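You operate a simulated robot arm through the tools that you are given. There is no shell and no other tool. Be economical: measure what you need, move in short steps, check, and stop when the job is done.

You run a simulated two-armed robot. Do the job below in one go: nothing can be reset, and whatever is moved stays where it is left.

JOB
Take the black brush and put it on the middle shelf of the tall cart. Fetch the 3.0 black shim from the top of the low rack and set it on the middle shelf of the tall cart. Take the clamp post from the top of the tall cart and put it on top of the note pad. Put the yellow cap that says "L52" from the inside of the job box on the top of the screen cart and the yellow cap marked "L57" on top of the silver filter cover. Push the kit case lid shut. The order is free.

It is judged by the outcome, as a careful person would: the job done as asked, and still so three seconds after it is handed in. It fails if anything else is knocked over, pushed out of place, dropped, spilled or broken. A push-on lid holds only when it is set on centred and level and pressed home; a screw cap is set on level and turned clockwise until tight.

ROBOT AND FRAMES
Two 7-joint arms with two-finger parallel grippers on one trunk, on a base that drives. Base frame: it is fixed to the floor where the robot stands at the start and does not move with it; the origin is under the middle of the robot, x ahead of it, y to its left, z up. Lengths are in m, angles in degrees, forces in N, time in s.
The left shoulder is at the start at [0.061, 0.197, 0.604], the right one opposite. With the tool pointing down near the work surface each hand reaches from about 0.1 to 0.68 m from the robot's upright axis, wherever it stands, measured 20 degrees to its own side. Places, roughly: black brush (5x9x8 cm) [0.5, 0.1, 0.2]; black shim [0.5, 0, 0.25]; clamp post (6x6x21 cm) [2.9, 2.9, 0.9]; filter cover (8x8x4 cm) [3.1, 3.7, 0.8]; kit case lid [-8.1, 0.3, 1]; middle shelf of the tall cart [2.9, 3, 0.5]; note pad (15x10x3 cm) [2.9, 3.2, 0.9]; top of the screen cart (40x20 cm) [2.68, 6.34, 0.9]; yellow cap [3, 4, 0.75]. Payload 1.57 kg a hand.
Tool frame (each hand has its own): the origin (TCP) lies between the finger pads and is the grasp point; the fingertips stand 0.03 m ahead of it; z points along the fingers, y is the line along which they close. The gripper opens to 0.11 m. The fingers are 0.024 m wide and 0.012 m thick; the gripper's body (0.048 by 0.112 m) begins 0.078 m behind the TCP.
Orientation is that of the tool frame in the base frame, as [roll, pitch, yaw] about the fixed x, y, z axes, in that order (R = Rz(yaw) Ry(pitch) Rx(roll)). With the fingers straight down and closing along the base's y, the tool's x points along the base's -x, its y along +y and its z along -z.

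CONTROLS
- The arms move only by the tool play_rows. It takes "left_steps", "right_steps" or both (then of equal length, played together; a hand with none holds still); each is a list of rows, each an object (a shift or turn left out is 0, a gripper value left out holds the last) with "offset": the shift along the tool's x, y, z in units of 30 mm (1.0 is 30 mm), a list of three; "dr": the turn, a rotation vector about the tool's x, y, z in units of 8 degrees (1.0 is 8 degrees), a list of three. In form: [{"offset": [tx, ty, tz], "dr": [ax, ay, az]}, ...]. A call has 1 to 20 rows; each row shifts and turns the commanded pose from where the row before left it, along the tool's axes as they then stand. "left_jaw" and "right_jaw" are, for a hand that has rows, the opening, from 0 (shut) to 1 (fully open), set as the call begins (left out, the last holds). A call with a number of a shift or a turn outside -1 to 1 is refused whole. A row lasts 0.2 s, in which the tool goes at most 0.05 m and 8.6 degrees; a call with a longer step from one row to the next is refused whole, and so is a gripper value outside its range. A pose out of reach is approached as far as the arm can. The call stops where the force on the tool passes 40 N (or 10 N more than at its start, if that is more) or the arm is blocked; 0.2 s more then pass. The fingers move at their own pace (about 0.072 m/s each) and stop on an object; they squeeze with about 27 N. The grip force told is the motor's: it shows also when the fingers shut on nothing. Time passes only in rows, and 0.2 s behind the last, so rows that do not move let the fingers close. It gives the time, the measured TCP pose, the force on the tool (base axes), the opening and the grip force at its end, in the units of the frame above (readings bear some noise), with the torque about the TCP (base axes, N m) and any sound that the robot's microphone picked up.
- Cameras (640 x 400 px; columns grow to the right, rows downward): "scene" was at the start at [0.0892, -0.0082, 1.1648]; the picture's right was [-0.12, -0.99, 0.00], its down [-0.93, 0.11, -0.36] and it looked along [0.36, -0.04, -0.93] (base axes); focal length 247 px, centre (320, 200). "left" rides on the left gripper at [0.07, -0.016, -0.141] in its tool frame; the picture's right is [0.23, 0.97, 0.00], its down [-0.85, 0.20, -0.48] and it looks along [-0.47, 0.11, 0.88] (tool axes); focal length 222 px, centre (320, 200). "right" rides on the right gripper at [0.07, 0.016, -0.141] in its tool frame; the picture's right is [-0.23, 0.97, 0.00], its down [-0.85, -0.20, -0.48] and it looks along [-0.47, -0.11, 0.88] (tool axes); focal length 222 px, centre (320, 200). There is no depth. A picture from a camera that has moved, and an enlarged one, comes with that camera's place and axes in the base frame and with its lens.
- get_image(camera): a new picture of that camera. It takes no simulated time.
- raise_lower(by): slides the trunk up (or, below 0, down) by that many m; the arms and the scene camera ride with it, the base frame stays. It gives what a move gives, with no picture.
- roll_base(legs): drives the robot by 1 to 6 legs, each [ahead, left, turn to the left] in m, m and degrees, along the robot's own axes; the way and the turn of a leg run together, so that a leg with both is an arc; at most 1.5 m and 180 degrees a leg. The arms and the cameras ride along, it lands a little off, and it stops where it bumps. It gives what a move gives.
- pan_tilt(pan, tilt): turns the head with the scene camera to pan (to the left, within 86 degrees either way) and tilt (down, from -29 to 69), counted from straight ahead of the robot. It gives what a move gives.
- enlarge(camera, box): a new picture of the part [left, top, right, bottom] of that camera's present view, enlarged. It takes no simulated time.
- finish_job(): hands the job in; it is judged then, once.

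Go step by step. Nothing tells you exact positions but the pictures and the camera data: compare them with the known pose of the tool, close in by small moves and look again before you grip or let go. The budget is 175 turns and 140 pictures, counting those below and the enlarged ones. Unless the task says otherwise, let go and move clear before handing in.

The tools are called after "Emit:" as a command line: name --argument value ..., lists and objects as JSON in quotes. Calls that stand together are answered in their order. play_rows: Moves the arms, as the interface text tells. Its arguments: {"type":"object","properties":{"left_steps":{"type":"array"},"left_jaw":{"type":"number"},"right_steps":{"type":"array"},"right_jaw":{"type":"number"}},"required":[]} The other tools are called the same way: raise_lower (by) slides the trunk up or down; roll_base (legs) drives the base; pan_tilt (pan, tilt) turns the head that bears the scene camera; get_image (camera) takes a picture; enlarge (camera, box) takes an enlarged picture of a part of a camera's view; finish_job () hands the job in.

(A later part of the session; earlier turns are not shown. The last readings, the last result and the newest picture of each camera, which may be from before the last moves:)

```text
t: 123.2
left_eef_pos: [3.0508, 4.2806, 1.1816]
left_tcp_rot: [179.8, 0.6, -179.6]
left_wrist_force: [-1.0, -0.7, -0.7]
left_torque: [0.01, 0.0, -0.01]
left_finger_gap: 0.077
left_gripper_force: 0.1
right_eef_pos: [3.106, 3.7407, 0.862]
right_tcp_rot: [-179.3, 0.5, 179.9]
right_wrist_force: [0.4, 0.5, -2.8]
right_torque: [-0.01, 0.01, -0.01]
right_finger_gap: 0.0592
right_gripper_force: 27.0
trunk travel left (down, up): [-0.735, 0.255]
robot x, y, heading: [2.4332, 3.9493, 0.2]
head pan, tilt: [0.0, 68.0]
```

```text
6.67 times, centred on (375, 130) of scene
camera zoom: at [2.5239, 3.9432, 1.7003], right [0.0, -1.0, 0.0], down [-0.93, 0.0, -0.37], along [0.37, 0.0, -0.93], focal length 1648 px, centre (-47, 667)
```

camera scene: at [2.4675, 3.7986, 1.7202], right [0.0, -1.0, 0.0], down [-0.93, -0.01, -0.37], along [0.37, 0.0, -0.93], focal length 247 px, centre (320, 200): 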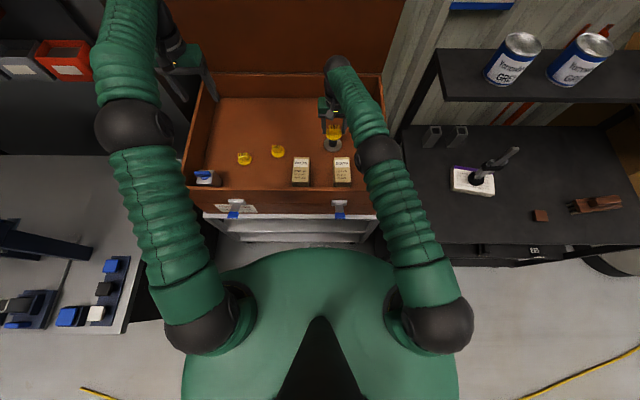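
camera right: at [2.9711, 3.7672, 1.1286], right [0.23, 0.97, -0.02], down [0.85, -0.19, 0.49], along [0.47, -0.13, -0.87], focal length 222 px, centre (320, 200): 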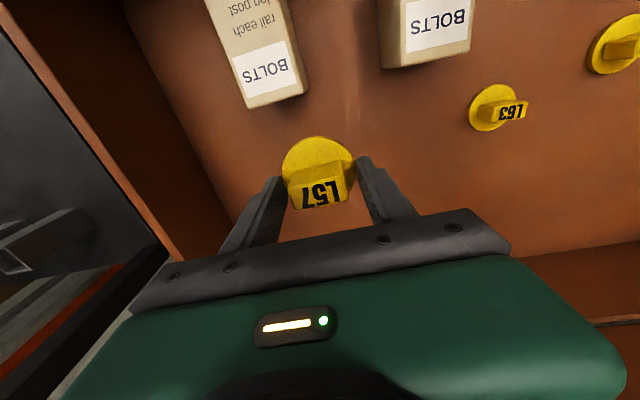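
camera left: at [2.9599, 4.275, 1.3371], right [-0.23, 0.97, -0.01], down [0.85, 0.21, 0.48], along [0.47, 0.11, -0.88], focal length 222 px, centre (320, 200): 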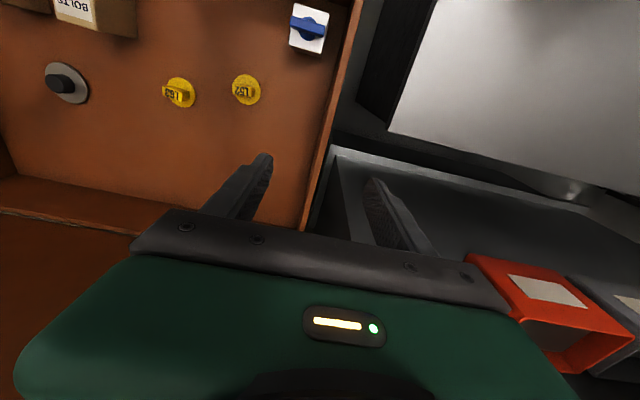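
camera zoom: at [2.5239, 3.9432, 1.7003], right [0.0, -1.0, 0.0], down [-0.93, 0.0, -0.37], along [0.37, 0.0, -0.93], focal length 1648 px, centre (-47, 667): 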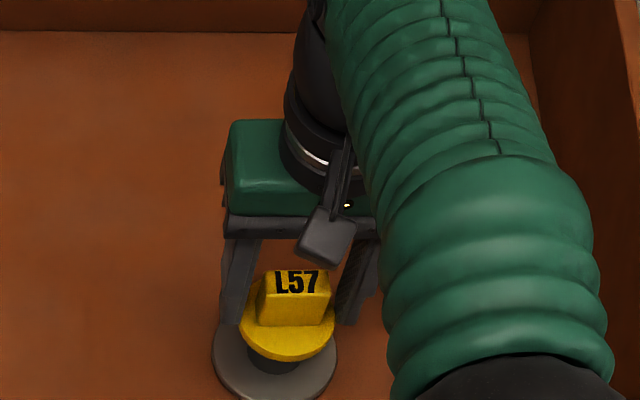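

Close but still a small gap; continue in small steps.

Emit:
raise_lower --by -0.004

Emit:
raise_lower --by -0.003

```text
t: 123.7
left_eef_pos: [3.0499, 4.2808, 1.1772]
left_tcp_rot: [179.7, 0.5, -179.6]
left_wrist_force: [0.0, -1.2, -0.3]
left_torque: [0.0, 0.0, 0.01]
left_finger_gap: 0.0773
left_gripper_force: 0.1
right_eef_pos: [3.1074, 3.7405, 0.8579]
right_tcp_rot: [-179.4, 0.4, 179.8]
right_wrist_force: [-0.4, 0.0, -1.8]
right_torque: [-0.02, -0.01, 0.01]
right_finger_gap: 0.059
right_gripper_force: 26.7
trunk travel left (down, up): [-0.731, 0.259]
robot x, y, heading: [2.427, 3.9418, 0.5]
head pan, tilt: [0.0, 68.0]
```

```text
t: 124.2
left_eef_pos: [3.0488, 4.2821, 1.1757]
left_tcp_rot: [179.8, 0.7, -179.6]
left_wrist_force: [-0.8, 0.3, 0.4]
left_torque: [-0.05, 0.05, 0.0]
left_finger_gap: 0.0771
left_gripper_force: 0.0
right_eef_pos: [3.1066, 3.7413, 0.8568]
right_tcp_rot: [-179.4, 0.7, 179.8]
right_wrist_force: [0.0, -0.5, 7.8]
right_torque: [0.0, 0.18, 0.02]
right_finger_gap: 0.0592
right_gripper_force: 27.1
trunk travel left (down, up): [-0.728, 0.262]
robot x, y, heading: [2.426, 3.9425, 0.3]
head pan, tilt: [0.0, 68.0]
```

Contact with the knob. Release.

Emit:
play_rows --right_jaw 0.75 --right_steps '[{}, {}, {}]'

Emit:
enlarge --camera "right" --box '[220, 80, 440, 240]'

```text
t: 125.0
left_eef_pos: [3.0508, 4.2799, 1.1752]
left_tcp_rot: [179.9, 0.8, -179.6]
left_wrist_force: [0.4, 0.0, 0.3]
left_torque: [-0.01, 0.01, -0.02]
left_finger_gap: 0.0769
left_gripper_force: 0.1
right_eef_pos: [3.105, 3.7407, 0.8549]
right_tcp_rot: [-179.4, 0.5, 179.8]
right_wrist_force: [-0.2, 0.1, -0.9]
right_torque: [0.01, -0.01, 0.02]
right_finger_gap: 0.0827
right_gripper_force: 0.1
trunk travel left (down, up): [-0.728, 0.262]
robot x, y, heading: [2.4299, 3.9472, 0.3]
head pan, tilt: [0.0, 68.0]
```

```text
2.50 times, centred on (330, 160) of right
camera zoom: at [3.0355, 3.7584, 0.9953], right [0.23, 0.97, -0.01], down [0.85, -0.2, 0.49], along [0.47, -0.12, -0.87], focal length 555 px, centre (295, 300)
```

zoom: 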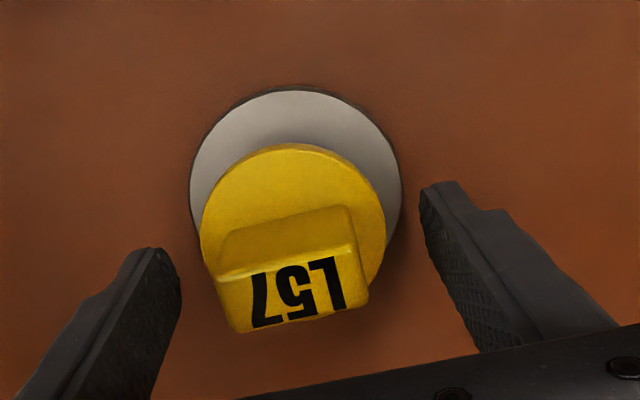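

L57 rests on the cover. Raise the right hand straight up.

Emit:
play_rows --right_steps '[{"offset": [0, 0, -0.5]}, {"offset": [0, 0, -1]}, {"offset": [0, 0, -1]}, {"offset": [0, 0, -1]}, {"offset": [0, 0, -1]}, {"offset": [0, 0, -1]}, {"offset": [0, 0, -1]}, {}]'

Emit:
enlarge --camera "right" --box '[220, 60, 440, 220]'

Emit:
enlarge --camera "scene" --box '[200, 60, 420, 200]'

```text
t: 126.8
left_eef_pos: [3.0505, 4.2819, 1.1747]
left_tcp_rot: [179.8, 0.7, -179.6]
left_wrist_force: [0.3, 0.3, -0.7]
left_torque: [-0.02, 0.03, 0.02]
left_finger_gap: 0.0768
left_gripper_force: 0.0
right_eef_pos: [3.1028, 3.74, 1.0508]
right_tcp_rot: [-179.4, 0.5, 179.8]
right_wrist_force: [-0.3, -0.1, 0.6]
right_torque: [-0.02, 0.03, -0.01]
right_finger_gap: 0.0822
right_gripper_force: 0.0
trunk travel left (down, up): [-0.728, 0.262]
robot x, y, heading: [2.4288, 3.9452, 0.4]
head pan, tilt: [0.0, 68.0]
```

```text
2.50 times, centred on (330, 140) of right
camera zoom: at [3.0327, 3.759, 1.1905], right [0.23, 0.97, -0.01], down [0.85, -0.2, 0.49], along [0.47, -0.12, -0.87], focal length 555 px, centre (295, 350)
```

zoom: 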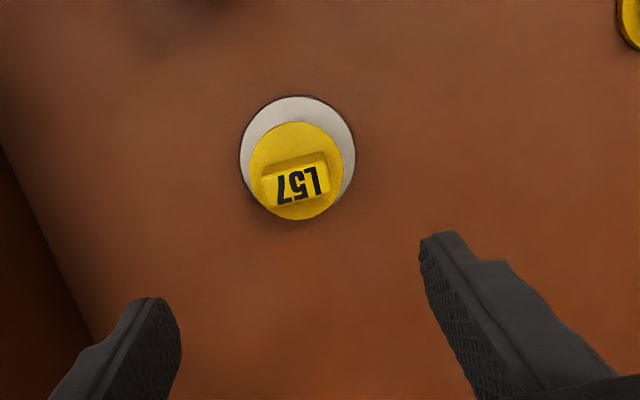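

```text
2.86 times, centred on (310, 130) of scene
camera zoom: at [2.5229, 3.9433, 1.6934], right [0.0, -1.0, 0.0], down [-0.93, 0.0, -0.37], along [0.37, 0.0, -0.93], focal length 706 px, centre (349, 400)
```

zoom: 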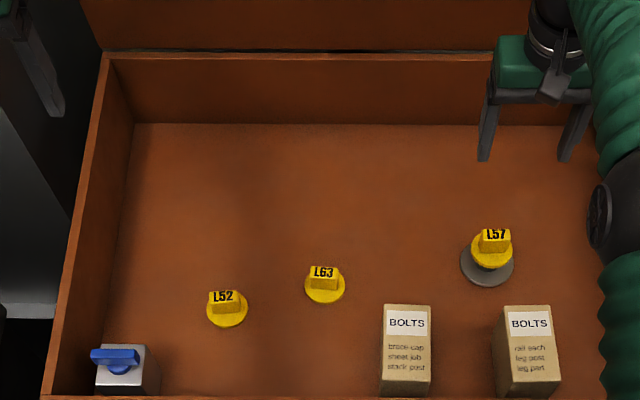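

L57 sits well on the cover. Now the left hand goes over L52 (≈3.024, 4.124).

Emit:
play_rows --left_steps '[{"offset": [0.15, -0.9, 0]}, {"offset": [0.15, -0.9, 0]}, {"offset": [0.15, -0.9, 0]}, {"offset": [0.15, -0.9, 0]}, {"offset": [0.15, -0.9, 0]}, {"offset": [0.1, -0.75, 0]}, {"offset": [0, 0, 1]}, {"offset": [0, 0, 1]}, {"offset": [0, 0, 1]}, {"offset": [0, 0, 1]}, {"offset": [0, 0, 1]}, {"offset": [0, 0, 1]}, {"offset": [0, 0, 1]}, {}]'

Emit:
enlarge --camera "left" --box '[200, 60, 440, 220]'

```text
t: 129.8
left_eef_pos: [3.0269, 4.1219, 0.9643]
left_tcp_rot: [179.8, 0.7, -179.5]
left_wrist_force: [-0.5, 1.3, 0.0]
left_torque: [0.0, -0.04, -0.03]
left_finger_gap: 0.0768
left_gripper_force: 0.1
right_eef_pos: [3.1029, 3.7416, 1.0497]
right_tcp_rot: [-179.5, 0.7, 179.8]
right_wrist_force: [0.0, 0.7, -0.4]
right_torque: [-0.01, 0.0, 0.04]
right_finger_gap: 0.0825
right_gripper_force: 0.1
trunk travel left (down, up): [-0.728, 0.262]
robot x, y, heading: [2.4338, 3.9394, 0.4]
head pan, tilt: [0.0, 68.0]
```

```text
2.50 times, centred on (320, 140) of left
camera zoom: at [2.9555, 4.1058, 1.1042], right [-0.23, 0.97, 0.0], down [0.85, 0.2, 0.49], along [0.48, 0.12, -0.87], focal length 555 px, centre (320, 350)
```

zoom: 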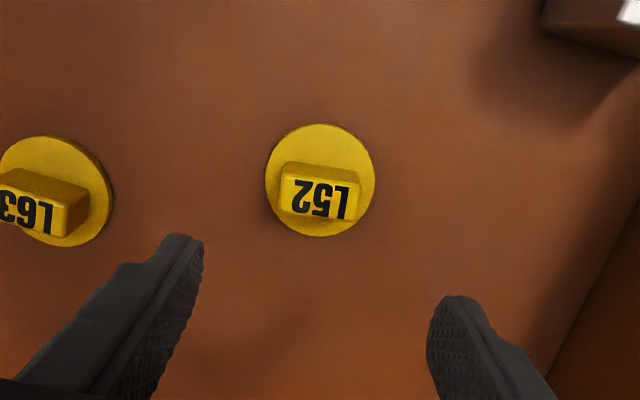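

Emit:
play_rows --left_steps '[{"offset": [0.1, 0.06, 1]}, {"offset": [0, 0, 1]}, {"offset": [0, 0, 1]}, {"offset": [0, 0, 1]}, {"offset": [0, 0, 0.8]}, {}]'

Emit:
enlarge --camera "left" --box '[200, 100, 440, 260]'

```text
t: 131.2
left_eef_pos: [3.0251, 4.1254, 0.8203]
left_tcp_rot: [179.9, 0.8, -179.7]
left_wrist_force: [-2.7, 0.3, 5.9]
left_torque: [-0.27, 0.13, -0.08]
left_finger_gap: 0.0768
left_gripper_force: 0.0
right_eef_pos: [3.103, 3.7407, 1.0505]
right_tcp_rot: [-179.6, 0.7, 179.9]
right_wrist_force: [0.0, -0.6, 0.0]
right_torque: [-0.04, -0.02, 0.0]
right_finger_gap: 0.0824
right_gripper_force: 0.1
trunk travel left (down, up): [-0.728, 0.262]
robot x, y, heading: [2.4306, 3.9441, 0.5]
head pan, tilt: [0.0, 68.0]
```

```text
2.50 times, centred on (320, 180) of left
camera zoom: at [2.9544, 4.1085, 0.961], right [-0.23, 0.97, 0.0], down [0.85, 0.2, 0.49], along [0.48, 0.12, -0.87], focal length 555 px, centre (320, 250)
```

zoom: 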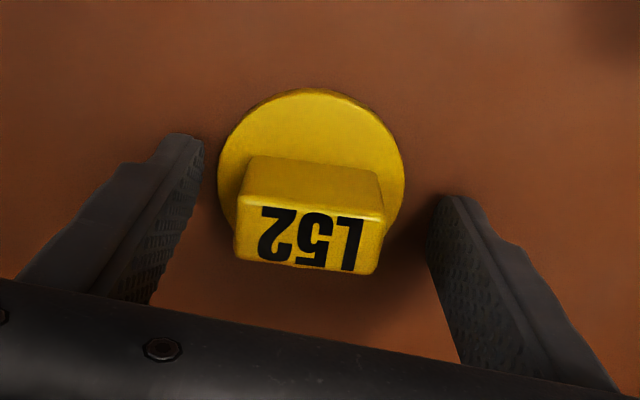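

Fingertips just touch the box floor; lift 2 mm and close on the cap.

Emit:
play_rows --left_steps '[{"offset": [0, 0, -0.1]}, {}]'

Emit:
play_rows --left_jaw 0.0 --left_steps '[{}, {}, {}, {}]'

Emit:
play_rows --left_steps '[{"offset": [0, 0, -0.5]}, {"offset": [0, 0, -1]}, {"offset": [0, 0, -1]}, {"offset": [0, 0, -1]}, {"offset": [0, 0, -1]}, {"offset": [0, 0, -1]}, {"offset": [0, 0, -1]}, {"offset": [0, 0, -1]}, {"offset": [0, 0, -1]}, {}]'

Emit:
get_image --camera "left"

```text
t: 131.8
left_eef_pos: [3.026, 4.1256, 0.8229]
left_tcp_rot: [179.8, 0.7, -179.6]
left_wrist_force: [-0.5, -0.4, -0.6]
left_torque: [-0.02, -0.01, 0.02]
left_finger_gap: 0.0771
left_gripper_force: 0.1
right_eef_pos: [3.1032, 3.7401, 1.0505]
right_tcp_rot: [-179.5, 0.6, 179.9]
right_wrist_force: [-0.1, 0.3, 1.0]
right_torque: [-0.01, 0.03, -0.02]
right_finger_gap: 0.0824
right_gripper_force: 0.0
trunk travel left (down, up): [-0.728, 0.262]
robot x, y, heading: [2.4279, 3.9431, -0.0]
head pan, tilt: [0.0, 68.0]
```

```text
t: 132.8
left_eef_pos: [3.0262, 4.1256, 0.8244]
left_tcp_rot: [179.7, 0.6, -179.6]
left_wrist_force: [0.9, 0.5, 0.9]
left_torque: [-0.03, -0.01, 0.01]
left_finger_gap: 0.0589
left_gripper_force: 27.3
right_eef_pos: [3.1029, 3.7413, 1.0499]
right_tcp_rot: [-179.4, 0.6, 179.8]
right_wrist_force: [0.3, 1.3, -0.2]
right_torque: [-0.03, 0.0, 0.0]
right_finger_gap: 0.0822
right_gripper_force: 0.0
trunk travel left (down, up): [-0.728, 0.262]
robot x, y, heading: [2.4222, 3.9431, 0.0]
head pan, tilt: [0.0, 68.0]
```

```text
t: 135.0
left_eef_pos: [3.0237, 4.1247, 1.0776]
left_tcp_rot: [179.7, 0.7, -179.5]
left_wrist_force: [0.5, -0.1, -1.9]
left_torque: [0.02, 0.0, 0.0]
left_finger_gap: 0.0592
left_gripper_force: 27.2
right_eef_pos: [3.1038, 3.7414, 1.0496]
right_tcp_rot: [-179.3, 0.5, 179.8]
right_wrist_force: [0.4, 0.5, 0.1]
right_torque: [0.01, 0.01, 0.03]
right_finger_gap: 0.0824
right_gripper_force: 0.0
trunk travel left (down, up): [-0.728, 0.262]
robot x, y, heading: [2.4276, 3.9457, 0.4]
head pan, tilt: [0.0, 68.0]
```

```text
48 pictures are left
camera left: at [2.9532, 4.1071, 1.2185], right [-0.23, 0.97, 0.0], down [0.85, 0.2, 0.49], along [0.48, 0.12, -0.87], focal length 222 px, centre (320, 200)
```

left: 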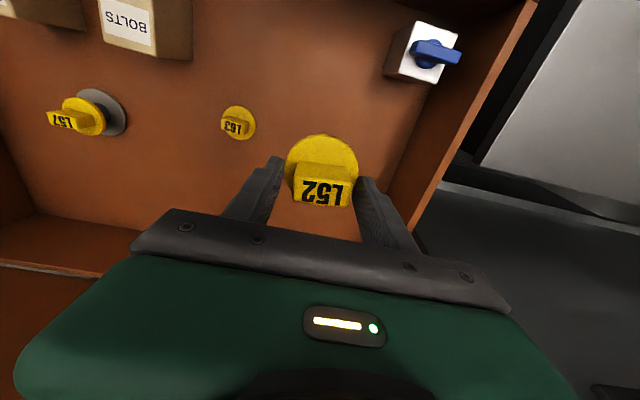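

L52 is in the left hand. Back out and drive left toward the screen cart.

Emit:
roll_base --legs '[[-0.85, 0, 0], [0, 1.2, 0]]'

Emit:
pan_tilt --pan 40 --tilt 25

Emit:
get_image --camera "scene"

```text
t: 145.1
left_eef_pos: [2.1834, 5.2886, 1.0788]
left_tcp_rot: [179.6, 0.6, 179.7]
left_wrist_force: [0.1, -0.1, -2.0]
left_torque: [-0.02, 0.01, 0.0]
left_finger_gap: 0.0589
left_gripper_force: 26.8
right_eef_pos: [2.2573, 4.9028, 1.0493]
right_tcp_rot: [-179.5, 0.5, 179.1]
right_wrist_force: [0.4, -0.3, 0.4]
right_torque: [-0.01, 0.0, -0.01]
right_finger_gap: 0.0827
right_gripper_force: 0.0
trunk travel left (down, up): [-0.728, 0.262]
robot x, y, heading: [1.5851, 5.1184, -0.3]
head pan, tilt: [0.0, 68.0]
```

```text
t: 146.2
left_eef_pos: [2.1804, 5.2897, 1.0798]
left_tcp_rot: [179.8, 0.7, 179.6]
left_wrist_force: [1.3, 0.7, -1.6]
left_torque: [-0.01, 0.0, 0.01]
left_finger_gap: 0.0588
left_gripper_force: 27.2
right_eef_pos: [2.2552, 4.9061, 1.0521]
right_tcp_rot: [-179.4, 0.7, 179.0]
right_wrist_force: [-1.1, -0.1, 0.0]
right_torque: [0.01, 0.01, 0.02]
right_finger_gap: 0.0824
right_gripper_force: 0.0
trunk travel left (down, up): [-0.728, 0.262]
robot x, y, heading: [1.5881, 5.1188, -0.3]
head pan, tilt: [40.0, 25.0]
```

```text
47 pictures are left
camera scene: at [1.6938, 5.1747, 1.752], right [0.64, -0.77, 0.0], down [-0.33, -0.27, -0.9], along [0.7, 0.58, -0.43], focal length 247 px, centre (320, 200)
```

scene: 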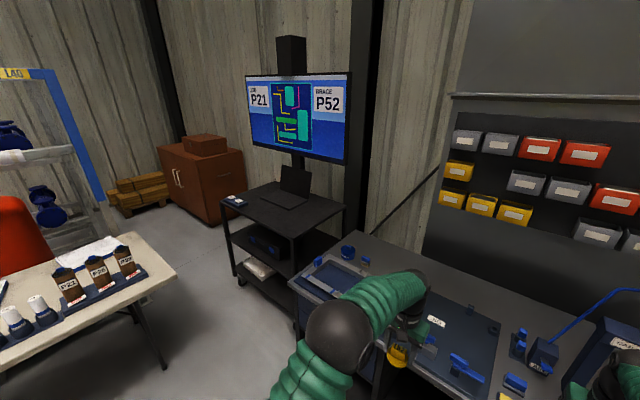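

The screen cart's free front-right area is x≈2.58–2.78, y≈6.14–6.54; a table (corner ≈2.03, 6.55) and bench (corner ≈2.34, 5.87) flank the approach. I raise the trunk and drive between them.

Emit:
raise_lower --by 0.15

Emit:
roll_base --legs '[[0.3, 0.58, 0.3], [0.06, 0.38, 0]]'

Emit:
pan_tilt --pan 12 --tilt 45

Emit:
get_image --camera "scene"

```text
t: 147.9
left_eef_pos: [2.1805, 5.2916, 1.2284]
left_tcp_rot: [179.9, 0.7, 179.6]
left_wrist_force: [-0.2, 0.2, -2.1]
left_torque: [-0.03, -0.02, -0.03]
left_finger_gap: 0.0589
left_gripper_force: 27.5
right_eef_pos: [2.2556, 4.9064, 1.2012]
right_tcp_rot: [-179.5, 0.5, 179.0]
right_wrist_force: [0.0, -0.4, 0.0]
right_torque: [0.0, 0.02, -0.02]
right_finger_gap: 0.0824
right_gripper_force: 0.1
trunk travel left (down, up): [-0.878, 0.112]
robot x, y, heading: [1.5833, 5.1162, -0.7]
head pan, tilt: [40.0, 25.0]
```

```text
t: 153.6
left_eef_pos: [2.5443, 6.238, 1.2308]
left_tcp_rot: [179.5, 0.8, -180.0]
left_wrist_force: [-0.9, -1.6, -1.8]
left_torque: [0.01, -0.01, 0.03]
left_finger_gap: 0.0588
left_gripper_force: 26.4
right_eef_pos: [2.6219, 5.8556, 1.2]
right_tcp_rot: [-179.8, 0.7, 179.4]
right_wrist_force: [0.8, -0.2, 0.5]
right_torque: [0.09, -0.02, -0.01]
right_finger_gap: 0.0825
right_gripper_force: 0.1
trunk travel left (down, up): [-0.878, 0.112]
robot x, y, heading: [1.9434, 6.071, 0.3]
head pan, tilt: [40.0, 25.0]
```

```text
t: 154.5
left_eef_pos: [2.5409, 6.2444, 1.2309]
left_tcp_rot: [179.7, 0.9, 180.0]
left_wrist_force: [-0.3, -0.2, -1.8]
left_torque: [-0.02, -0.04, 0.01]
left_finger_gap: 0.0587
left_gripper_force: 26.6
right_eef_pos: [2.6201, 5.8594, 1.202]
right_tcp_rot: [-179.6, 0.8, 179.3]
right_wrist_force: [0.2, 1.4, -0.8]
right_torque: [0.03, -0.01, 0.01]
right_finger_gap: 0.0826
right_gripper_force: 0.0
trunk travel left (down, up): [-0.878, 0.112]
robot x, y, heading: [1.9501, 6.0716, 0.0]
head pan, tilt: [12.0, 45.0]
```

```text
46 pictures are left
camera scene: at [2.0675, 6.077, 1.8716], right [0.21, -0.98, -0.01], down [-0.69, -0.14, -0.71], along [0.69, 0.15, -0.71], focal length 247 px, centre (320, 200)
```

scene: 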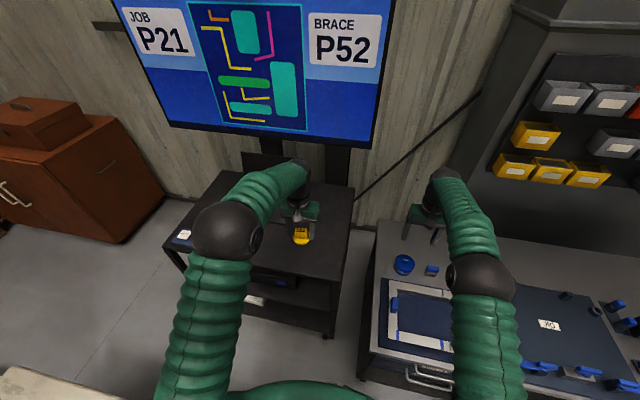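

Emit:
roll_base --legs '[[0.08, 0.04, 0]]'

Emit:
play_rows --left_steps '[{"offset": [-0.6, 0, 0]}, {"offset": [-0.6, 0, 0]}, {"offset": [-0.5, 0, 0]}, {}]'

Emit:
get_image --camera "left"

Emit:
enlarge --camera "scene" --box '[160, 130, 380, 310]'

```text
t: 155.6
left_eef_pos: [2.612, 6.2789, 1.2385]
left_tcp_rot: [179.5, 1.5, 179.9]
left_wrist_force: [-0.8, -0.7, -1.6]
left_torque: [0.05, -0.02, 0.0]
left_finger_gap: 0.0588
left_gripper_force: 27.3
right_eef_pos: [2.6891, 5.8949, 1.208]
right_tcp_rot: [-179.7, 1.3, 179.2]
right_wrist_force: [-0.7, -0.3, 0.0]
right_torque: [0.04, -0.07, 0.03]
right_finger_gap: 0.0825
right_gripper_force: 0.0
trunk travel left (down, up): [-0.878, 0.112]
robot x, y, heading: [2.0313, 6.1087, -0.2]
head pan, tilt: [12.0, 45.0]
```

```text
t: 156.6
left_eef_pos: [2.6741, 6.2791, 1.2325]
left_tcp_rot: [179.4, 0.8, 179.8]
left_wrist_force: [-0.4, -0.5, -1.6]
left_torque: [0.03, 0.03, 0.01]
left_finger_gap: 0.0589
left_gripper_force: 26.8
right_eef_pos: [2.7021, 5.8945, 1.201]
right_tcp_rot: [-179.6, 0.5, 179.2]
right_wrist_force: [0.2, -0.9, -0.5]
right_torque: [0.02, 0.0, 0.01]
right_finger_gap: 0.0825
right_gripper_force: 0.0
trunk travel left (down, up): [-0.878, 0.112]
robot x, y, heading: [2.032, 6.1103, -0.1]
head pan, tilt: [12.0, 45.0]
```

```text
45 pictures are left
camera left: at [2.6021, 6.2618, 1.3715], right [-0.23, 0.97, 0.0], down [0.85, 0.19, 0.49], along [0.48, 0.11, -0.87], focal length 222 px, centre (320, 200)
```

left: 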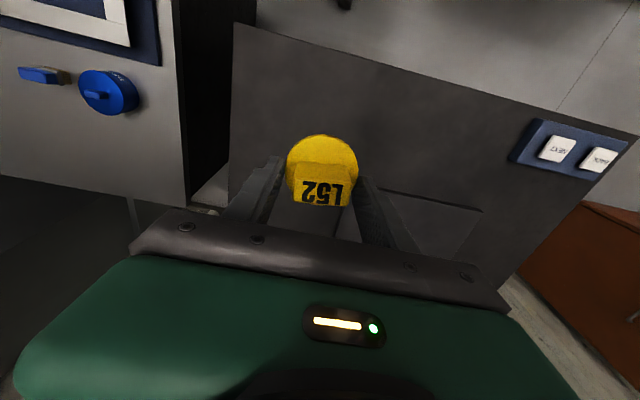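

```text
2.22 times, centred on (270, 220) of scene
camera zoom: at [2.1527, 6.1153, 1.8711], right [0.21, -0.98, -0.01], down [-0.7, -0.14, -0.7], along [0.69, 0.15, -0.71], focal length 549 px, centre (431, 156)
```

zoom: 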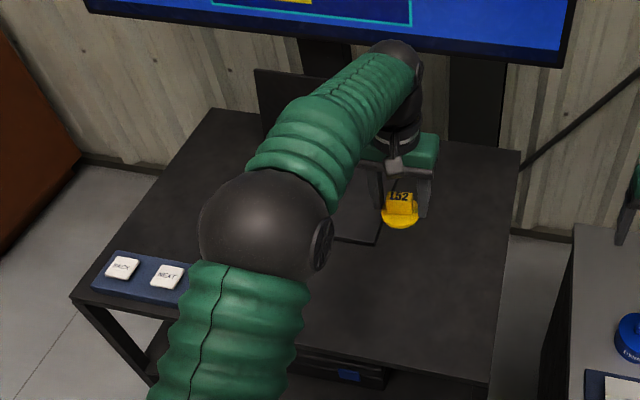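

Clear table below the cap (laptop starts at x≈2.84). Lower with the trunk, lifting the right hand to stay clear of the bench.

Emit:
play_rows --right_steps '[{"offset": [0.5, 0, -1]}, {"offset": [0.5, 0, -1]}, {"offset": [0.5, 0, -1]}, {"offset": [0.5, 0, -1]}, {"offset": [0, 0, -1]}]'

Emit:
raise_lower --by -0.25

Emit:
get_image --camera "left"

```text
t: 157.8
left_eef_pos: [2.67, 6.2868, 1.2335]
left_tcp_rot: [179.8, 1.0, 179.9]
left_wrist_force: [0.2, -0.4, -2.1]
left_torque: [0.01, -0.01, -0.01]
left_finger_gap: 0.0585
left_gripper_force: 27.2
right_eef_pos: [2.6358, 5.9032, 1.3548]
right_tcp_rot: [-179.4, 0.9, 179.3]
right_wrist_force: [-0.5, -0.2, 0.2]
right_torque: [0.0, 0.02, 0.02]
right_finger_gap: 0.0824
right_gripper_force: 0.0
trunk travel left (down, up): [-0.878, 0.112]
robot x, y, heading: [2.0283, 6.1118, -0.1]
head pan, tilt: [12.0, 45.0]
```

```text
t: 160.4
left_eef_pos: [2.6709, 6.2846, 0.9828]
left_tcp_rot: [179.7, 1.1, 180.0]
left_wrist_force: [-0.1, 0.9, -1.9]
left_torque: [0.01, -0.02, 0.0]
left_finger_gap: 0.0589
left_gripper_force: 27.4
right_eef_pos: [2.6352, 5.9034, 1.1045]
right_tcp_rot: [-179.4, 0.9, 179.2]
right_wrist_force: [0.0, -0.4, 0.6]
right_torque: [-0.01, 0.01, -0.02]
right_finger_gap: 0.0824
right_gripper_force: 0.1
trunk travel left (down, up): [-0.628, 0.362]
robot x, y, heading: [2.0337, 6.1103, 0.1]
head pan, tilt: [12.0, 45.0]
```

```text
43 pictures are left
camera left: at [2.5981, 6.2698, 1.1228], right [-0.23, 0.97, 0.0], down [0.85, 0.2, 0.49], along [0.48, 0.11, -0.87], focal length 222 px, centre (320, 200)
```

left: 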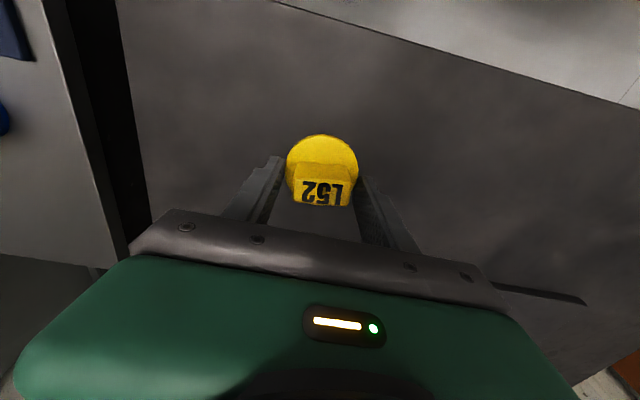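

Emit:
play_rows --left_steps '[{"offset": [0, 0, 0.5], "dr": [0, 0.1, 0]}, {"offset": [0, 0, 0.5]}, {}]'

Emit:
play_rows --left_steps '[{"offset": [0, 0, 0.2]}, {"offset": [0, 0, 0.15]}, {}]'

Emit:
enlarge --camera "scene" --box '[270, 150, 370, 250]'

```text
t: 161.2
left_eef_pos: [2.67, 6.2855, 0.9528]
left_tcp_rot: [179.8, 0.2, 179.8]
left_wrist_force: [-0.6, 0.7, -2.4]
left_torque: [0.02, -0.01, 0.02]
left_finger_gap: 0.0586
left_gripper_force: 27.0
right_eef_pos: [2.6356, 5.9035, 1.1044]
right_tcp_rot: [-179.5, 0.9, 179.3]
right_wrist_force: [-0.2, 0.5, 0.6]
right_torque: [0.0, 0.01, 0.01]
right_finger_gap: 0.0826
right_gripper_force: 0.0
trunk travel left (down, up): [-0.628, 0.362]
robot x, y, heading: [2.0307, 6.114, 0.1]
head pan, tilt: [12.0, 45.0]
```

```text
t: 162.0
left_eef_pos: [2.6713, 6.2858, 0.9424]
left_tcp_rot: [179.8, 0.2, 179.9]
left_wrist_force: [0.6, -0.4, -1.9]
left_torque: [0.0, -0.02, 0.01]
left_finger_gap: 0.0587
left_gripper_force: 26.7
right_eef_pos: [2.636, 5.9038, 1.1055]
right_tcp_rot: [-179.4, 0.7, 179.2]
right_wrist_force: [0.4, 0.0, 0.0]
right_torque: [0.0, 0.02, -0.04]
right_finger_gap: 0.0824
right_gripper_force: 0.0
trunk travel left (down, up): [-0.628, 0.362]
robot x, y, heading: [2.0313, 6.1107, -0.2]
head pan, tilt: [12.0, 45.0]
```

```text
4.00 times, centred on (320, 200) of scene
camera zoom: at [2.1469, 6.1255, 1.6215], right [0.21, -0.98, 0.0], down [-0.69, -0.15, -0.7], along [0.69, 0.15, -0.71], focal length 989 px, centre (320, 200)
```

zoom: 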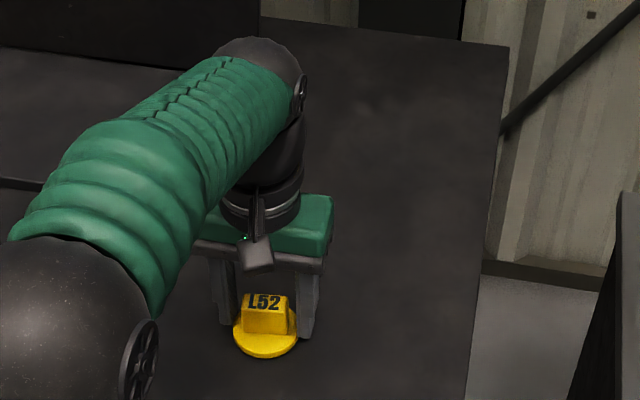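

Emit:
play_rows --left_steps '[{"offset": [0, 0, 0.15]}, {"offset": [0, 0, 0.15]}, {}]'

Emit:
play_rows --left_steps '[{"offset": [0, 0, 0.12]}, {"offset": [0, 0, 0.1]}, {}]'

```text
t: 162.8
left_eef_pos: [2.6711, 6.2858, 0.933]
left_tcp_rot: [179.8, 0.3, 179.8]
left_wrist_force: [1.7, 0.2, 4.7]
left_torque: [0.02, -0.24, 0.02]
left_finger_gap: 0.0589
left_gripper_force: 27.3
right_eef_pos: [2.6356, 5.903, 1.1043]
right_tcp_rot: [-179.4, 0.9, 179.2]
right_wrist_force: [-0.8, -0.6, -0.7]
right_torque: [0.03, -0.01, 0.02]
right_finger_gap: 0.0826
right_gripper_force: 0.1
trunk travel left (down, up): [-0.628, 0.362]
robot x, y, heading: [2.0326, 6.1114, 0.0]
head pan, tilt: [12.0, 45.0]
```

```text
t: 163.6
left_eef_pos: [2.67, 6.2866, 0.9299]
left_tcp_rot: [179.8, 0.7, 179.9]
left_wrist_force: [4.7, 4.6, 31.8]
left_torque: [-0.36, 0.25, -0.09]
left_finger_gap: 0.0588
left_gripper_force: 26.7
right_eef_pos: [2.6328, 5.9027, 1.1059]
right_tcp_rot: [-179.4, 1.0, 179.2]
right_wrist_force: [-0.2, -0.6, 0.3]
right_torque: [0.02, -0.01, -0.01]
right_finger_gap: 0.0826
right_gripper_force: 0.0
trunk travel left (down, up): [-0.628, 0.362]
robot x, y, heading: [2.037, 6.1089, 0.1]
head pan, tilt: [12.0, 45.0]
```

Firm contact; ease off, release and lift.

Emit:
play_rows --left_steps '[{"offset": [0, 0, -0.2]}, {}]'

Emit:
play_rows --left_jaw 0.75 --left_steps '[{}, {}, {}]'

Emit:
play_rows --left_steps '[{"offset": [0, 0, -0.5]}, {"offset": [0, 0, -1]}, {"offset": [0, 0, -1]}, {"offset": [0, 0, -1]}, {"offset": [0, 0, -1]}]'

Emit:
get_image --camera "left"

```text
t: 164.2
left_eef_pos: [2.67, 6.2856, 0.9298]
left_tcp_rot: [179.9, -0.1, -180.0]
left_wrist_force: [1.3, 1.4, 1.0]
left_torque: [0.07, -0.15, 0.04]
left_finger_gap: 0.0585
left_gripper_force: 27.1
right_eef_pos: [2.636, 5.9044, 1.1032]
right_tcp_rot: [-179.3, 0.7, 179.1]
right_wrist_force: [0.1, 0.6, -0.4]
right_torque: [0.02, -0.02, 0.0]
right_finger_gap: 0.0826
right_gripper_force: 0.0
trunk travel left (down, up): [-0.628, 0.362]
robot x, y, heading: [2.0306, 6.1108, -0.2]
head pan, tilt: [12.0, 45.0]
```

```text
t: 165.0
left_eef_pos: [2.6702, 6.2855, 0.9333]
left_tcp_rot: [179.7, 0.2, 179.8]
left_wrist_force: [-0.1, -0.5, -0.6]
left_torque: [0.03, -0.01, -0.01]
left_finger_gap: 0.0825
left_gripper_force: 0.0
right_eef_pos: [2.6356, 5.9026, 1.104]
right_tcp_rot: [-179.4, 0.9, 179.2]
right_wrist_force: [-0.6, 0.0, -0.1]
right_torque: [-0.01, 0.01, 0.0]
right_finger_gap: 0.0827
right_gripper_force: 0.1
trunk travel left (down, up): [-0.628, 0.362]
robot x, y, heading: [2.031, 6.111, 0.1]
head pan, tilt: [12.0, 45.0]
```

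```text
t: 166.2
left_eef_pos: [2.6702, 6.2843, 1.0682]
left_tcp_rot: [179.8, 0.2, 179.9]
left_wrist_force: [-0.6, -0.6, 0.4]
left_torque: [-0.01, 0.01, 0.0]
left_finger_gap: 0.0828
left_gripper_force: 0.0
right_eef_pos: [2.6361, 5.9028, 1.1051]
right_tcp_rot: [-179.4, 0.9, 179.1]
right_wrist_force: [-0.3, -0.5, -1.2]
right_torque: [0.02, -0.03, -0.01]
right_finger_gap: 0.0822
right_gripper_force: 0.0
trunk travel left (down, up): [-0.628, 0.362]
robot x, y, heading: [2.0307, 6.1097, 0.1]
head pan, tilt: [12.0, 45.0]
```

```text
41 pictures are left
camera left: at [2.5994, 6.2691, 1.2097], right [-0.23, 0.97, 0.0], down [0.85, 0.2, 0.48], along [0.47, 0.11, -0.88], focal length 222 px, centre (320, 200)
```

left: 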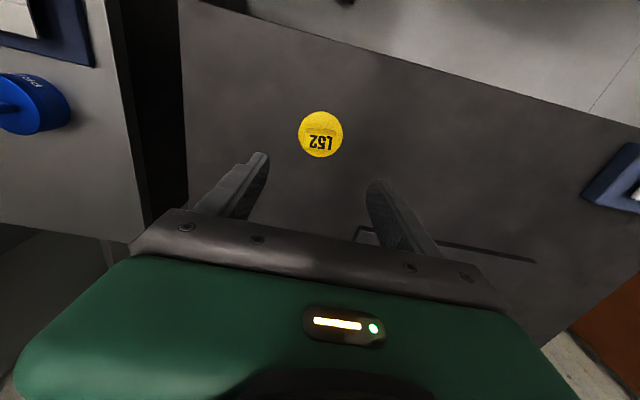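

L52 is on the screen cart. Now back out and turn around to look for the kit case far at x≈-8.

Emit:
raise_lower --by 0.12

Emit:
roll_base --legs '[[-0.09, -0.05, 0], [-0.06, -0.38, 0], [-0.3, -0.6, 0], [0, -0.6, 0]]'

Emit:
pan_tilt --pan 86 --tilt 12

Emit:
get_image --camera "scene"

```text
t: 167.7
left_eef_pos: [2.6706, 6.2858, 1.1874]
left_tcp_rot: [179.8, 0.2, 179.9]
left_wrist_force: [-0.3, -0.8, -1.2]
left_torque: [-0.03, 0.02, -0.01]
left_finger_gap: 0.0822
left_gripper_force: 0.0
right_eef_pos: [2.6369, 5.9025, 1.223]
right_tcp_rot: [-179.4, 0.8, 179.3]
right_wrist_force: [0.5, 0.7, -0.4]
right_torque: [0.03, -0.02, 0.0]
right_finger_gap: 0.0825
right_gripper_force: 0.1
trunk travel left (down, up): [-0.748, 0.242]
robot x, y, heading: [2.0308, 6.1097, 0.0]
head pan, tilt: [12.0, 45.0]
```

```text
t: 177.2
left_eef_pos: [2.2225, 4.6597, 1.1878]
left_tcp_rot: [179.9, 0.2, -179.9]
left_wrist_force: [0.4, -0.5, -0.6]
left_torque: [-0.01, 0.01, -0.01]
left_finger_gap: 0.0827
left_gripper_force: 0.1
right_eef_pos: [2.1902, 4.2786, 1.2245]
right_tcp_rot: [-179.4, 0.9, 179.4]
right_wrist_force: [0.1, 0.1, -0.7]
right_torque: [0.01, -0.01, 0.02]
right_finger_gap: 0.0826
right_gripper_force: 0.0
trunk travel left (down, up): [-0.748, 0.242]
robot x, y, heading: [1.5819, 4.4826, 0.1]
head pan, tilt: [12.0, 45.0]
```

```text
t: 178.7
left_eef_pos: [2.2233, 4.6581, 1.1895]
left_tcp_rot: [179.7, 0.3, -180.0]
left_wrist_force: [0.7, 0.3, -0.5]
left_torque: [-0.02, 0.01, 0.0]
left_finger_gap: 0.0828
left_gripper_force: 0.0
right_eef_pos: [2.1883, 4.2774, 1.2253]
right_tcp_rot: [-179.4, 1.0, 179.4]
right_wrist_force: [0.0, -0.5, -0.3]
right_torque: [-0.01, 0.01, 0.0]
right_finger_gap: 0.0823
right_gripper_force: 0.0
trunk travel left (down, up): [-0.748, 0.242]
robot x, y, heading: [1.5821, 4.479, -0.0]
head pan, tilt: [85.9, 12.0]
```

```text
40 pictures are left
camera scene: at [1.6274, 4.5723, 1.7934], right [1.0, -0.07, 0.0], down [-0.02, -0.21, -0.98], along [0.07, 0.98, -0.21], focal length 247 px, centre (320, 200)
```

scene: 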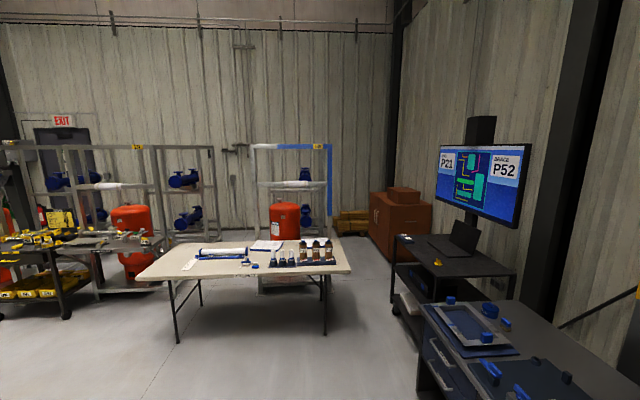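

Emit:
roll_base --legs '[[-0.2, -1.2, 0], [0, -0.85, 0], [-0.85, -0.5, 0], [-0.68, -0.5, 0], [-0.1, -0.5, 0], [0, 0, 180]]'

Emit:
pan_tilt --pan 0 --tilt 12

Emit:
get_image --camera "scene"

```text
t: 207.5
left_eef_pos: [-0.9008, 0.8159, 1.1909]
left_tcp_rot: [179.8, 0.4, -3.8]
left_wrist_force: [0.1, 0.0, 0.4]
left_torque: [0.02, -0.01, 0.01]
left_finger_gap: 0.0825
left_gripper_force: 0.1
right_eef_pos: [-0.84, 1.1956, 1.2244]
right_tcp_rot: [-179.4, 1.0, -4.5]
right_wrist_force: [-0.1, -0.2, 0.4]
right_torque: [0.0, 0.01, 0.03]
right_finger_gap: 0.0823
right_gripper_force: 0.1
trunk travel left (down, up): [-0.748, 0.242]
robot x, y, heading: [-0.2538, 0.9521, 175.9]
head pan, tilt: [85.9, 12.0]
```

```text
t: 209.1
left_eef_pos: [-0.8986, 0.8155, 1.1905]
left_tcp_rot: [179.8, 0.4, -3.9]
left_wrist_force: [0.3, -0.8, 1.0]
left_torque: [0.01, 0.0, 0.02]
left_finger_gap: 0.0828
left_gripper_force: 0.1
right_eef_pos: [-0.8383, 1.1958, 1.227]
right_tcp_rot: [-179.3, 1.0, -4.6]
right_wrist_force: [0.6, -0.1, 0.3]
right_torque: [-0.03, 0.0, -0.01]
right_finger_gap: 0.0826
right_gripper_force: 0.1
trunk travel left (down, up): [-0.748, 0.242]
robot x, y, heading: [-0.2523, 0.9524, 176.2]
head pan, tilt: [0.0, 12.0]
```

```text
39 pictures are left
camera scene: at [-0.3796, 0.957, 1.7932], right [0.07, 1.0, 0.0], down [0.21, -0.01, -0.98], along [-0.98, 0.07, -0.21], focal length 247 px, centre (320, 200)
```

scene: 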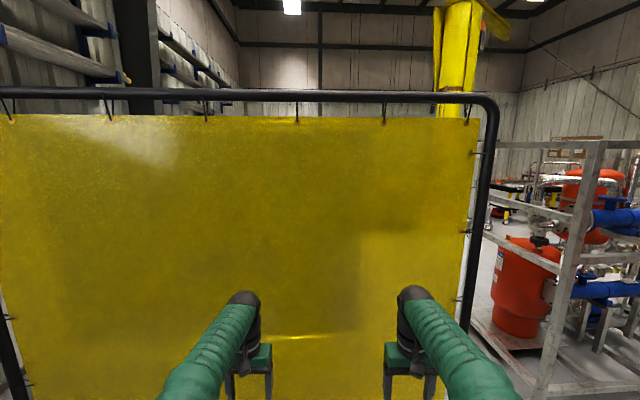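

A yellow welding screen blocks the way. I look left for a way around.

Emit:
pan_tilt --pan 50 --tilt 20

Emit:
get_image --camera "scene"

Emit:
pan_tilt --pan -40 --tilt 25

Emit:
get_image --camera "scene"

```text
t: 210.3
left_eef_pos: [-0.8984, 0.8166, 1.1921]
left_tcp_rot: [179.8, 0.6, -3.8]
left_wrist_force: [0.3, -0.6, -0.2]
left_torque: [-0.03, -0.01, -0.01]
left_finger_gap: 0.0825
left_gripper_force: 0.1
right_eef_pos: [-0.8383, 1.1959, 1.2264]
right_tcp_rot: [-179.3, 1.1, -4.6]
right_wrist_force: [0.8, 0.3, -0.1]
right_torque: [0.02, -0.01, 0.0]
right_finger_gap: 0.0824
right_gripper_force: 0.0
trunk travel left (down, up): [-0.748, 0.242]
robot x, y, heading: [-0.2557, 0.9497, 176.0]
head pan, tilt: [50.0, 20.0]
```

```text
38 pictures are left
camera scene: at [-0.3514, 0.8836, 1.7803], right [-0.72, 0.69, 0.0], down [0.24, 0.25, -0.94], along [-0.65, -0.68, -0.34], focal length 247 px, centre (320, 200)
```

scene: 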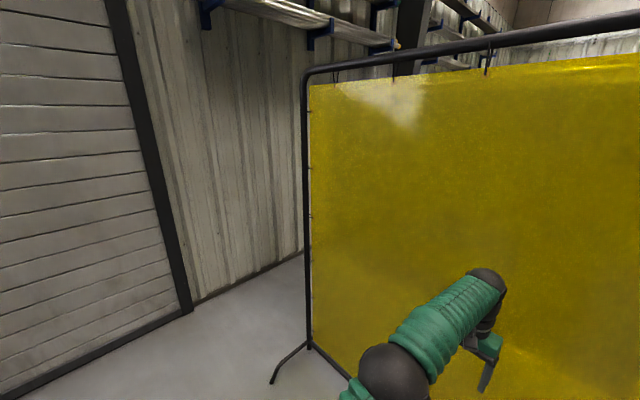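

```text
t: 211.9
left_eef_pos: [-0.8985, 0.8163, 1.19]
left_tcp_rot: [179.7, 0.5, -3.9]
left_wrist_force: [0.9, 0.9, 0.1]
left_torque: [0.0, 0.01, 0.02]
left_finger_gap: 0.0822
left_gripper_force: 0.0
right_eef_pos: [-0.8388, 1.1964, 1.2257]
right_tcp_rot: [-179.5, 1.1, -4.6]
right_wrist_force: [-0.1, 0.1, 0.1]
right_torque: [-0.01, 0.02, -0.01]
right_finger_gap: 0.0826
right_gripper_force: 0.1
trunk travel left (down, up): [-0.748, 0.242]
robot x, y, heading: [-0.2517, 0.95, 176.3]
head pan, tilt: [-40.0, 25.0]
```

```text
37 pictures are left
camera scene: at [-0.3532, 1.0147, 1.7721], right [0.69, 0.72, 0.0], down [0.31, -0.29, -0.91], along [-0.65, 0.63, -0.42], focal length 247 px, centre (320, 200)
```

scene: 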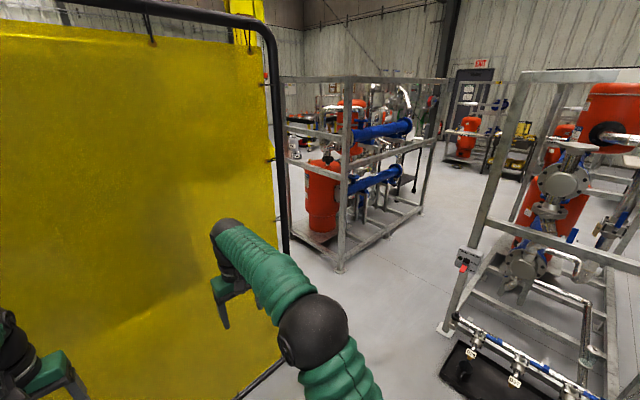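

The left gap (screen post at y≈-0.25, wall at y≈-1.4) is about 1.15 m wide; I'll pass at y≈-0.83.

Emit:
roll_base --legs '[[0, 0, 4], [0, 1.5, 0], [0, 0.28, 0]]'

Emit:
pan_tilt --pan 0 --tilt 20

Emit:
get_image --camera "scene"

```text
t: 221.5
left_eef_pos: [-0.8769, -1.0266, 1.1933]
left_tcp_rot: [179.2, 0.5, 0.1]
left_wrist_force: [0.6, -0.6, -0.4]
left_torque: [-0.05, 0.01, 0.01]
left_finger_gap: 0.0825
left_gripper_force: 0.0
right_eef_pos: [-0.845, -0.6416, 1.2242]
right_tcp_rot: [179.9, 1.2, -0.6]
right_wrist_force: [0.3, -0.1, 0.2]
right_torque: [0.01, 0.03, 0.0]
right_finger_gap: 0.0824
right_gripper_force: 0.1
trunk travel left (down, up): [-0.748, 0.242]
robot x, y, heading: [-0.2423, -0.8633, -179.7]
head pan, tilt: [-40.0, 25.0]
```

```text
t: 222.6
left_eef_pos: [-0.8759, -1.0383, 1.1932]
left_tcp_rot: [179.8, 0.7, 0.0]
left_wrist_force: [0.6, 1.0, 0.2]
left_torque: [0.0, -0.01, 0.02]
left_finger_gap: 0.0826
left_gripper_force: 0.0
right_eef_pos: [-0.8419, -0.6554, 1.2277]
right_tcp_rot: [-179.4, 1.2, -0.6]
right_wrist_force: [-0.7, 0.0, 0.3]
right_torque: [-0.01, 0.04, 0.02]
right_finger_gap: 0.0825
right_gripper_force: 0.1
trunk travel left (down, up): [-0.748, 0.242]
robot x, y, heading: [-0.2417, -0.8608, -179.8]
head pan, tilt: [0.0, 20.0]
```

```text
36 pictures are left
camera scene: at [-0.3696, -0.859, 1.7802], right [0.0, 1.0, 0.0], down [0.34, 0.0, -0.94], along [-0.94, 0.0, -0.34], focal length 247 px, centre (320, 200)
```

scene: 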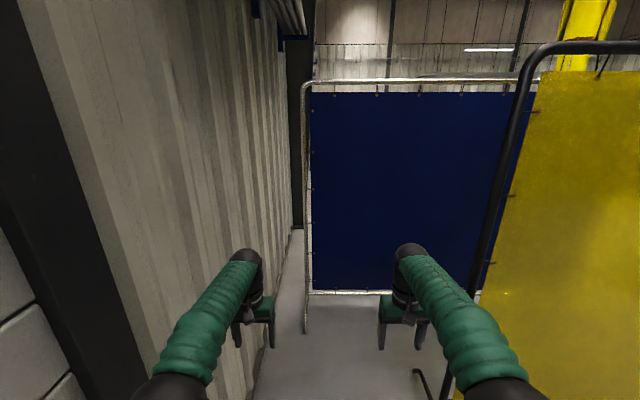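

A second (blue) screen stands behind, nearly touching the wall, so this way is blocked. The gap right of the yellow screen (between y≈1.66 and the rig at y≈2.6) is ~0.94 m; I go there.

Emit:
roll_base --legs '[[0, -1.5, 0], [0, -0.7, 0], [0.5, -0.6, 0]]'

Emit:
pan_tilt --pan 0 --tilt 30

Emit:
get_image --camera "scene"

```text
t: 236.1
left_eef_pos: [-1.2103, 1.5844, 1.1943]
left_tcp_rot: [-180.0, -0.5, 0.3]
left_wrist_force: [0.4, -0.5, 0.1]
left_torque: [0.0, 0.01, -0.01]
left_finger_gap: 0.0824
left_gripper_force: 0.1
right_eef_pos: [-1.1779, 1.9689, 1.2325]
right_tcp_rot: [-178.8, 1.6, -1.0]
right_wrist_force: [0.0, -0.4, -0.4]
right_torque: [0.02, 0.01, -0.02]
right_finger_gap: 0.0826
right_gripper_force: 0.0
trunk travel left (down, up): [-0.748, 0.242]
robot x, y, heading: [-0.583, 1.7694, 179.6]
head pan, tilt: [0.0, 20.0]
stopped in leg 3: the force on the tool passed its limit at 138 N (the readings are from after the stop); the commanded pose is now the measured one
```

```text
t: 236.8
left_eef_pos: [-1.2109, 1.5844, 1.1938]
left_tcp_rot: [-180.0, -0.7, 0.4]
left_wrist_force: [-0.2, -0.3, 0.0]
left_torque: [0.06, 0.02, 0.03]
left_finger_gap: 0.0824
left_gripper_force: 0.1
right_eef_pos: [-1.1801, 1.9688, 1.2322]
right_tcp_rot: [-178.9, 1.4, -1.1]
right_wrist_force: [-0.5, 0.3, -0.7]
right_torque: [0.07, -0.06, -0.01]
right_finger_gap: 0.0825
right_gripper_force: 0.0
trunk travel left (down, up): [-0.748, 0.242]
robot x, y, heading: [-0.5851, 1.7703, 179.7]
head pan, tilt: [0.0, 30.0]
```

```text
35 pictures are left
camera scene: at [-0.7115, 1.7566, 1.764], right [0.01, 1.0, 0.01], down [0.5, 0.0, -0.86], along [-0.86, 0.01, -0.5], focal length 247 px, centre (320, 200)
```

scene: 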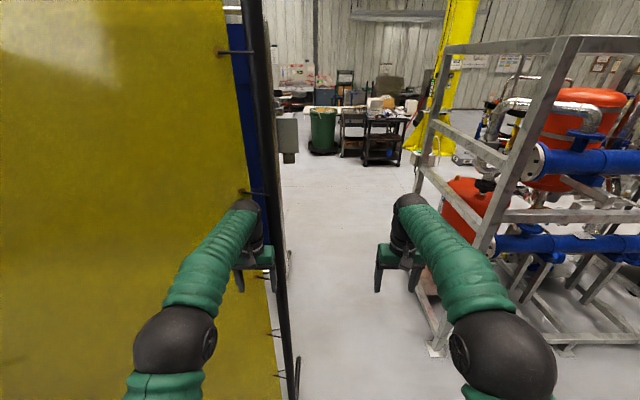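

The left hand touched the screen; I back off and retract both hands before proceeding. Then check that the screen is fine.

Emit:
roll_base --legs '[[-0.1, 0.02, 0]]'

Emit:
play_rows --left_steps '[{"offset": [0.9, 0.3, 0]}, {"offset": [0.9, 0.3, 0]}, {"offset": [0.9, 0.3, 0]}, {"offset": [0.9, 0, 0]}, {"offset": [0.9, 0, 0]}, {"offset": [0.9, 0, 0]}, {"offset": [0.9, 0, 0]}, {"offset": [0.9, 0, 0]}]' --right_steps '[{"offset": [0.9, 0, 0]}, {"offset": [0.9, 0, 0]}, {"offset": [0.9, 0, 0]}, {"offset": [0.9, 0, 0]}, {"offset": [0.9, 0, 0]}, {"offset": [0.9, 0, 0]}, {"offset": [0.9, 0, 0]}, {"offset": [0.9, 0, 0]}]'

Emit:
get_image --camera "scene"

```text
t: 238.0
left_eef_pos: [-1.1167, 1.5868, 1.1934]
left_tcp_rot: [179.0, -0.9, 0.3]
left_wrist_force: [-0.7, 0.3, 0.2]
left_torque: [0.01, 0.0, 0.0]
left_finger_gap: 0.0827
left_gripper_force: 0.1
right_eef_pos: [-1.0846, 1.9731, 1.2255]
right_tcp_rot: [-179.8, 1.1, -1.2]
right_wrist_force: [-0.2, -0.5, -1.5]
right_torque: [-0.02, -0.04, 0.01]
right_finger_gap: 0.0827
right_gripper_force: 0.1
trunk travel left (down, up): [-0.748, 0.242]
robot x, y, heading: [-0.4861, 1.7545, 179.5]
head pan, tilt: [0.0, 30.0]
```

```text
t: 239.8
left_eef_pos: [-0.8887, 1.5532, 1.1994]
left_tcp_rot: [179.3, -0.4, 0.2]
left_wrist_force: [-0.6, 0.5, 0.7]
left_torque: [-0.03, 0.0, -0.01]
left_finger_gap: 0.0825
left_gripper_force: 0.0
right_eef_pos: [-0.8573, 1.9592, 1.2282]
right_tcp_rot: [-179.3, 1.7, -1.3]
right_wrist_force: [0.4, 0.0, -0.2]
right_torque: [-0.01, 0.0, -0.03]
right_finger_gap: 0.0824
right_gripper_force: 0.0
trunk travel left (down, up): [-0.748, 0.242]
robot x, y, heading: [-0.4895, 1.7529, 179.7]
head pan, tilt: [0.0, 30.0]
```

```text
34 pictures are left
camera scene: at [-0.6034, 1.756, 1.7647], right [0.01, 1.0, 0.0], down [0.5, -0.01, -0.87], along [-0.87, 0.01, -0.5], focal length 247 px, centre (320, 200)
```

scene: 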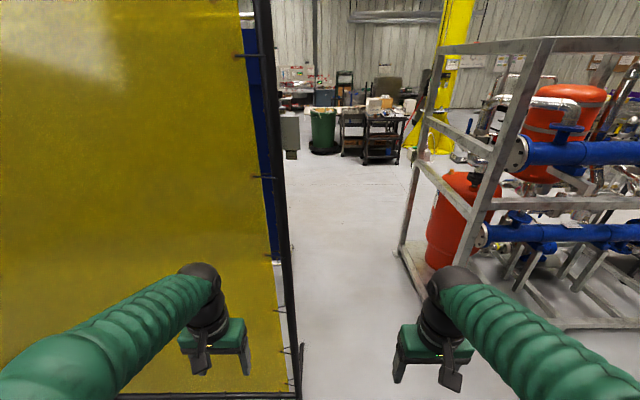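

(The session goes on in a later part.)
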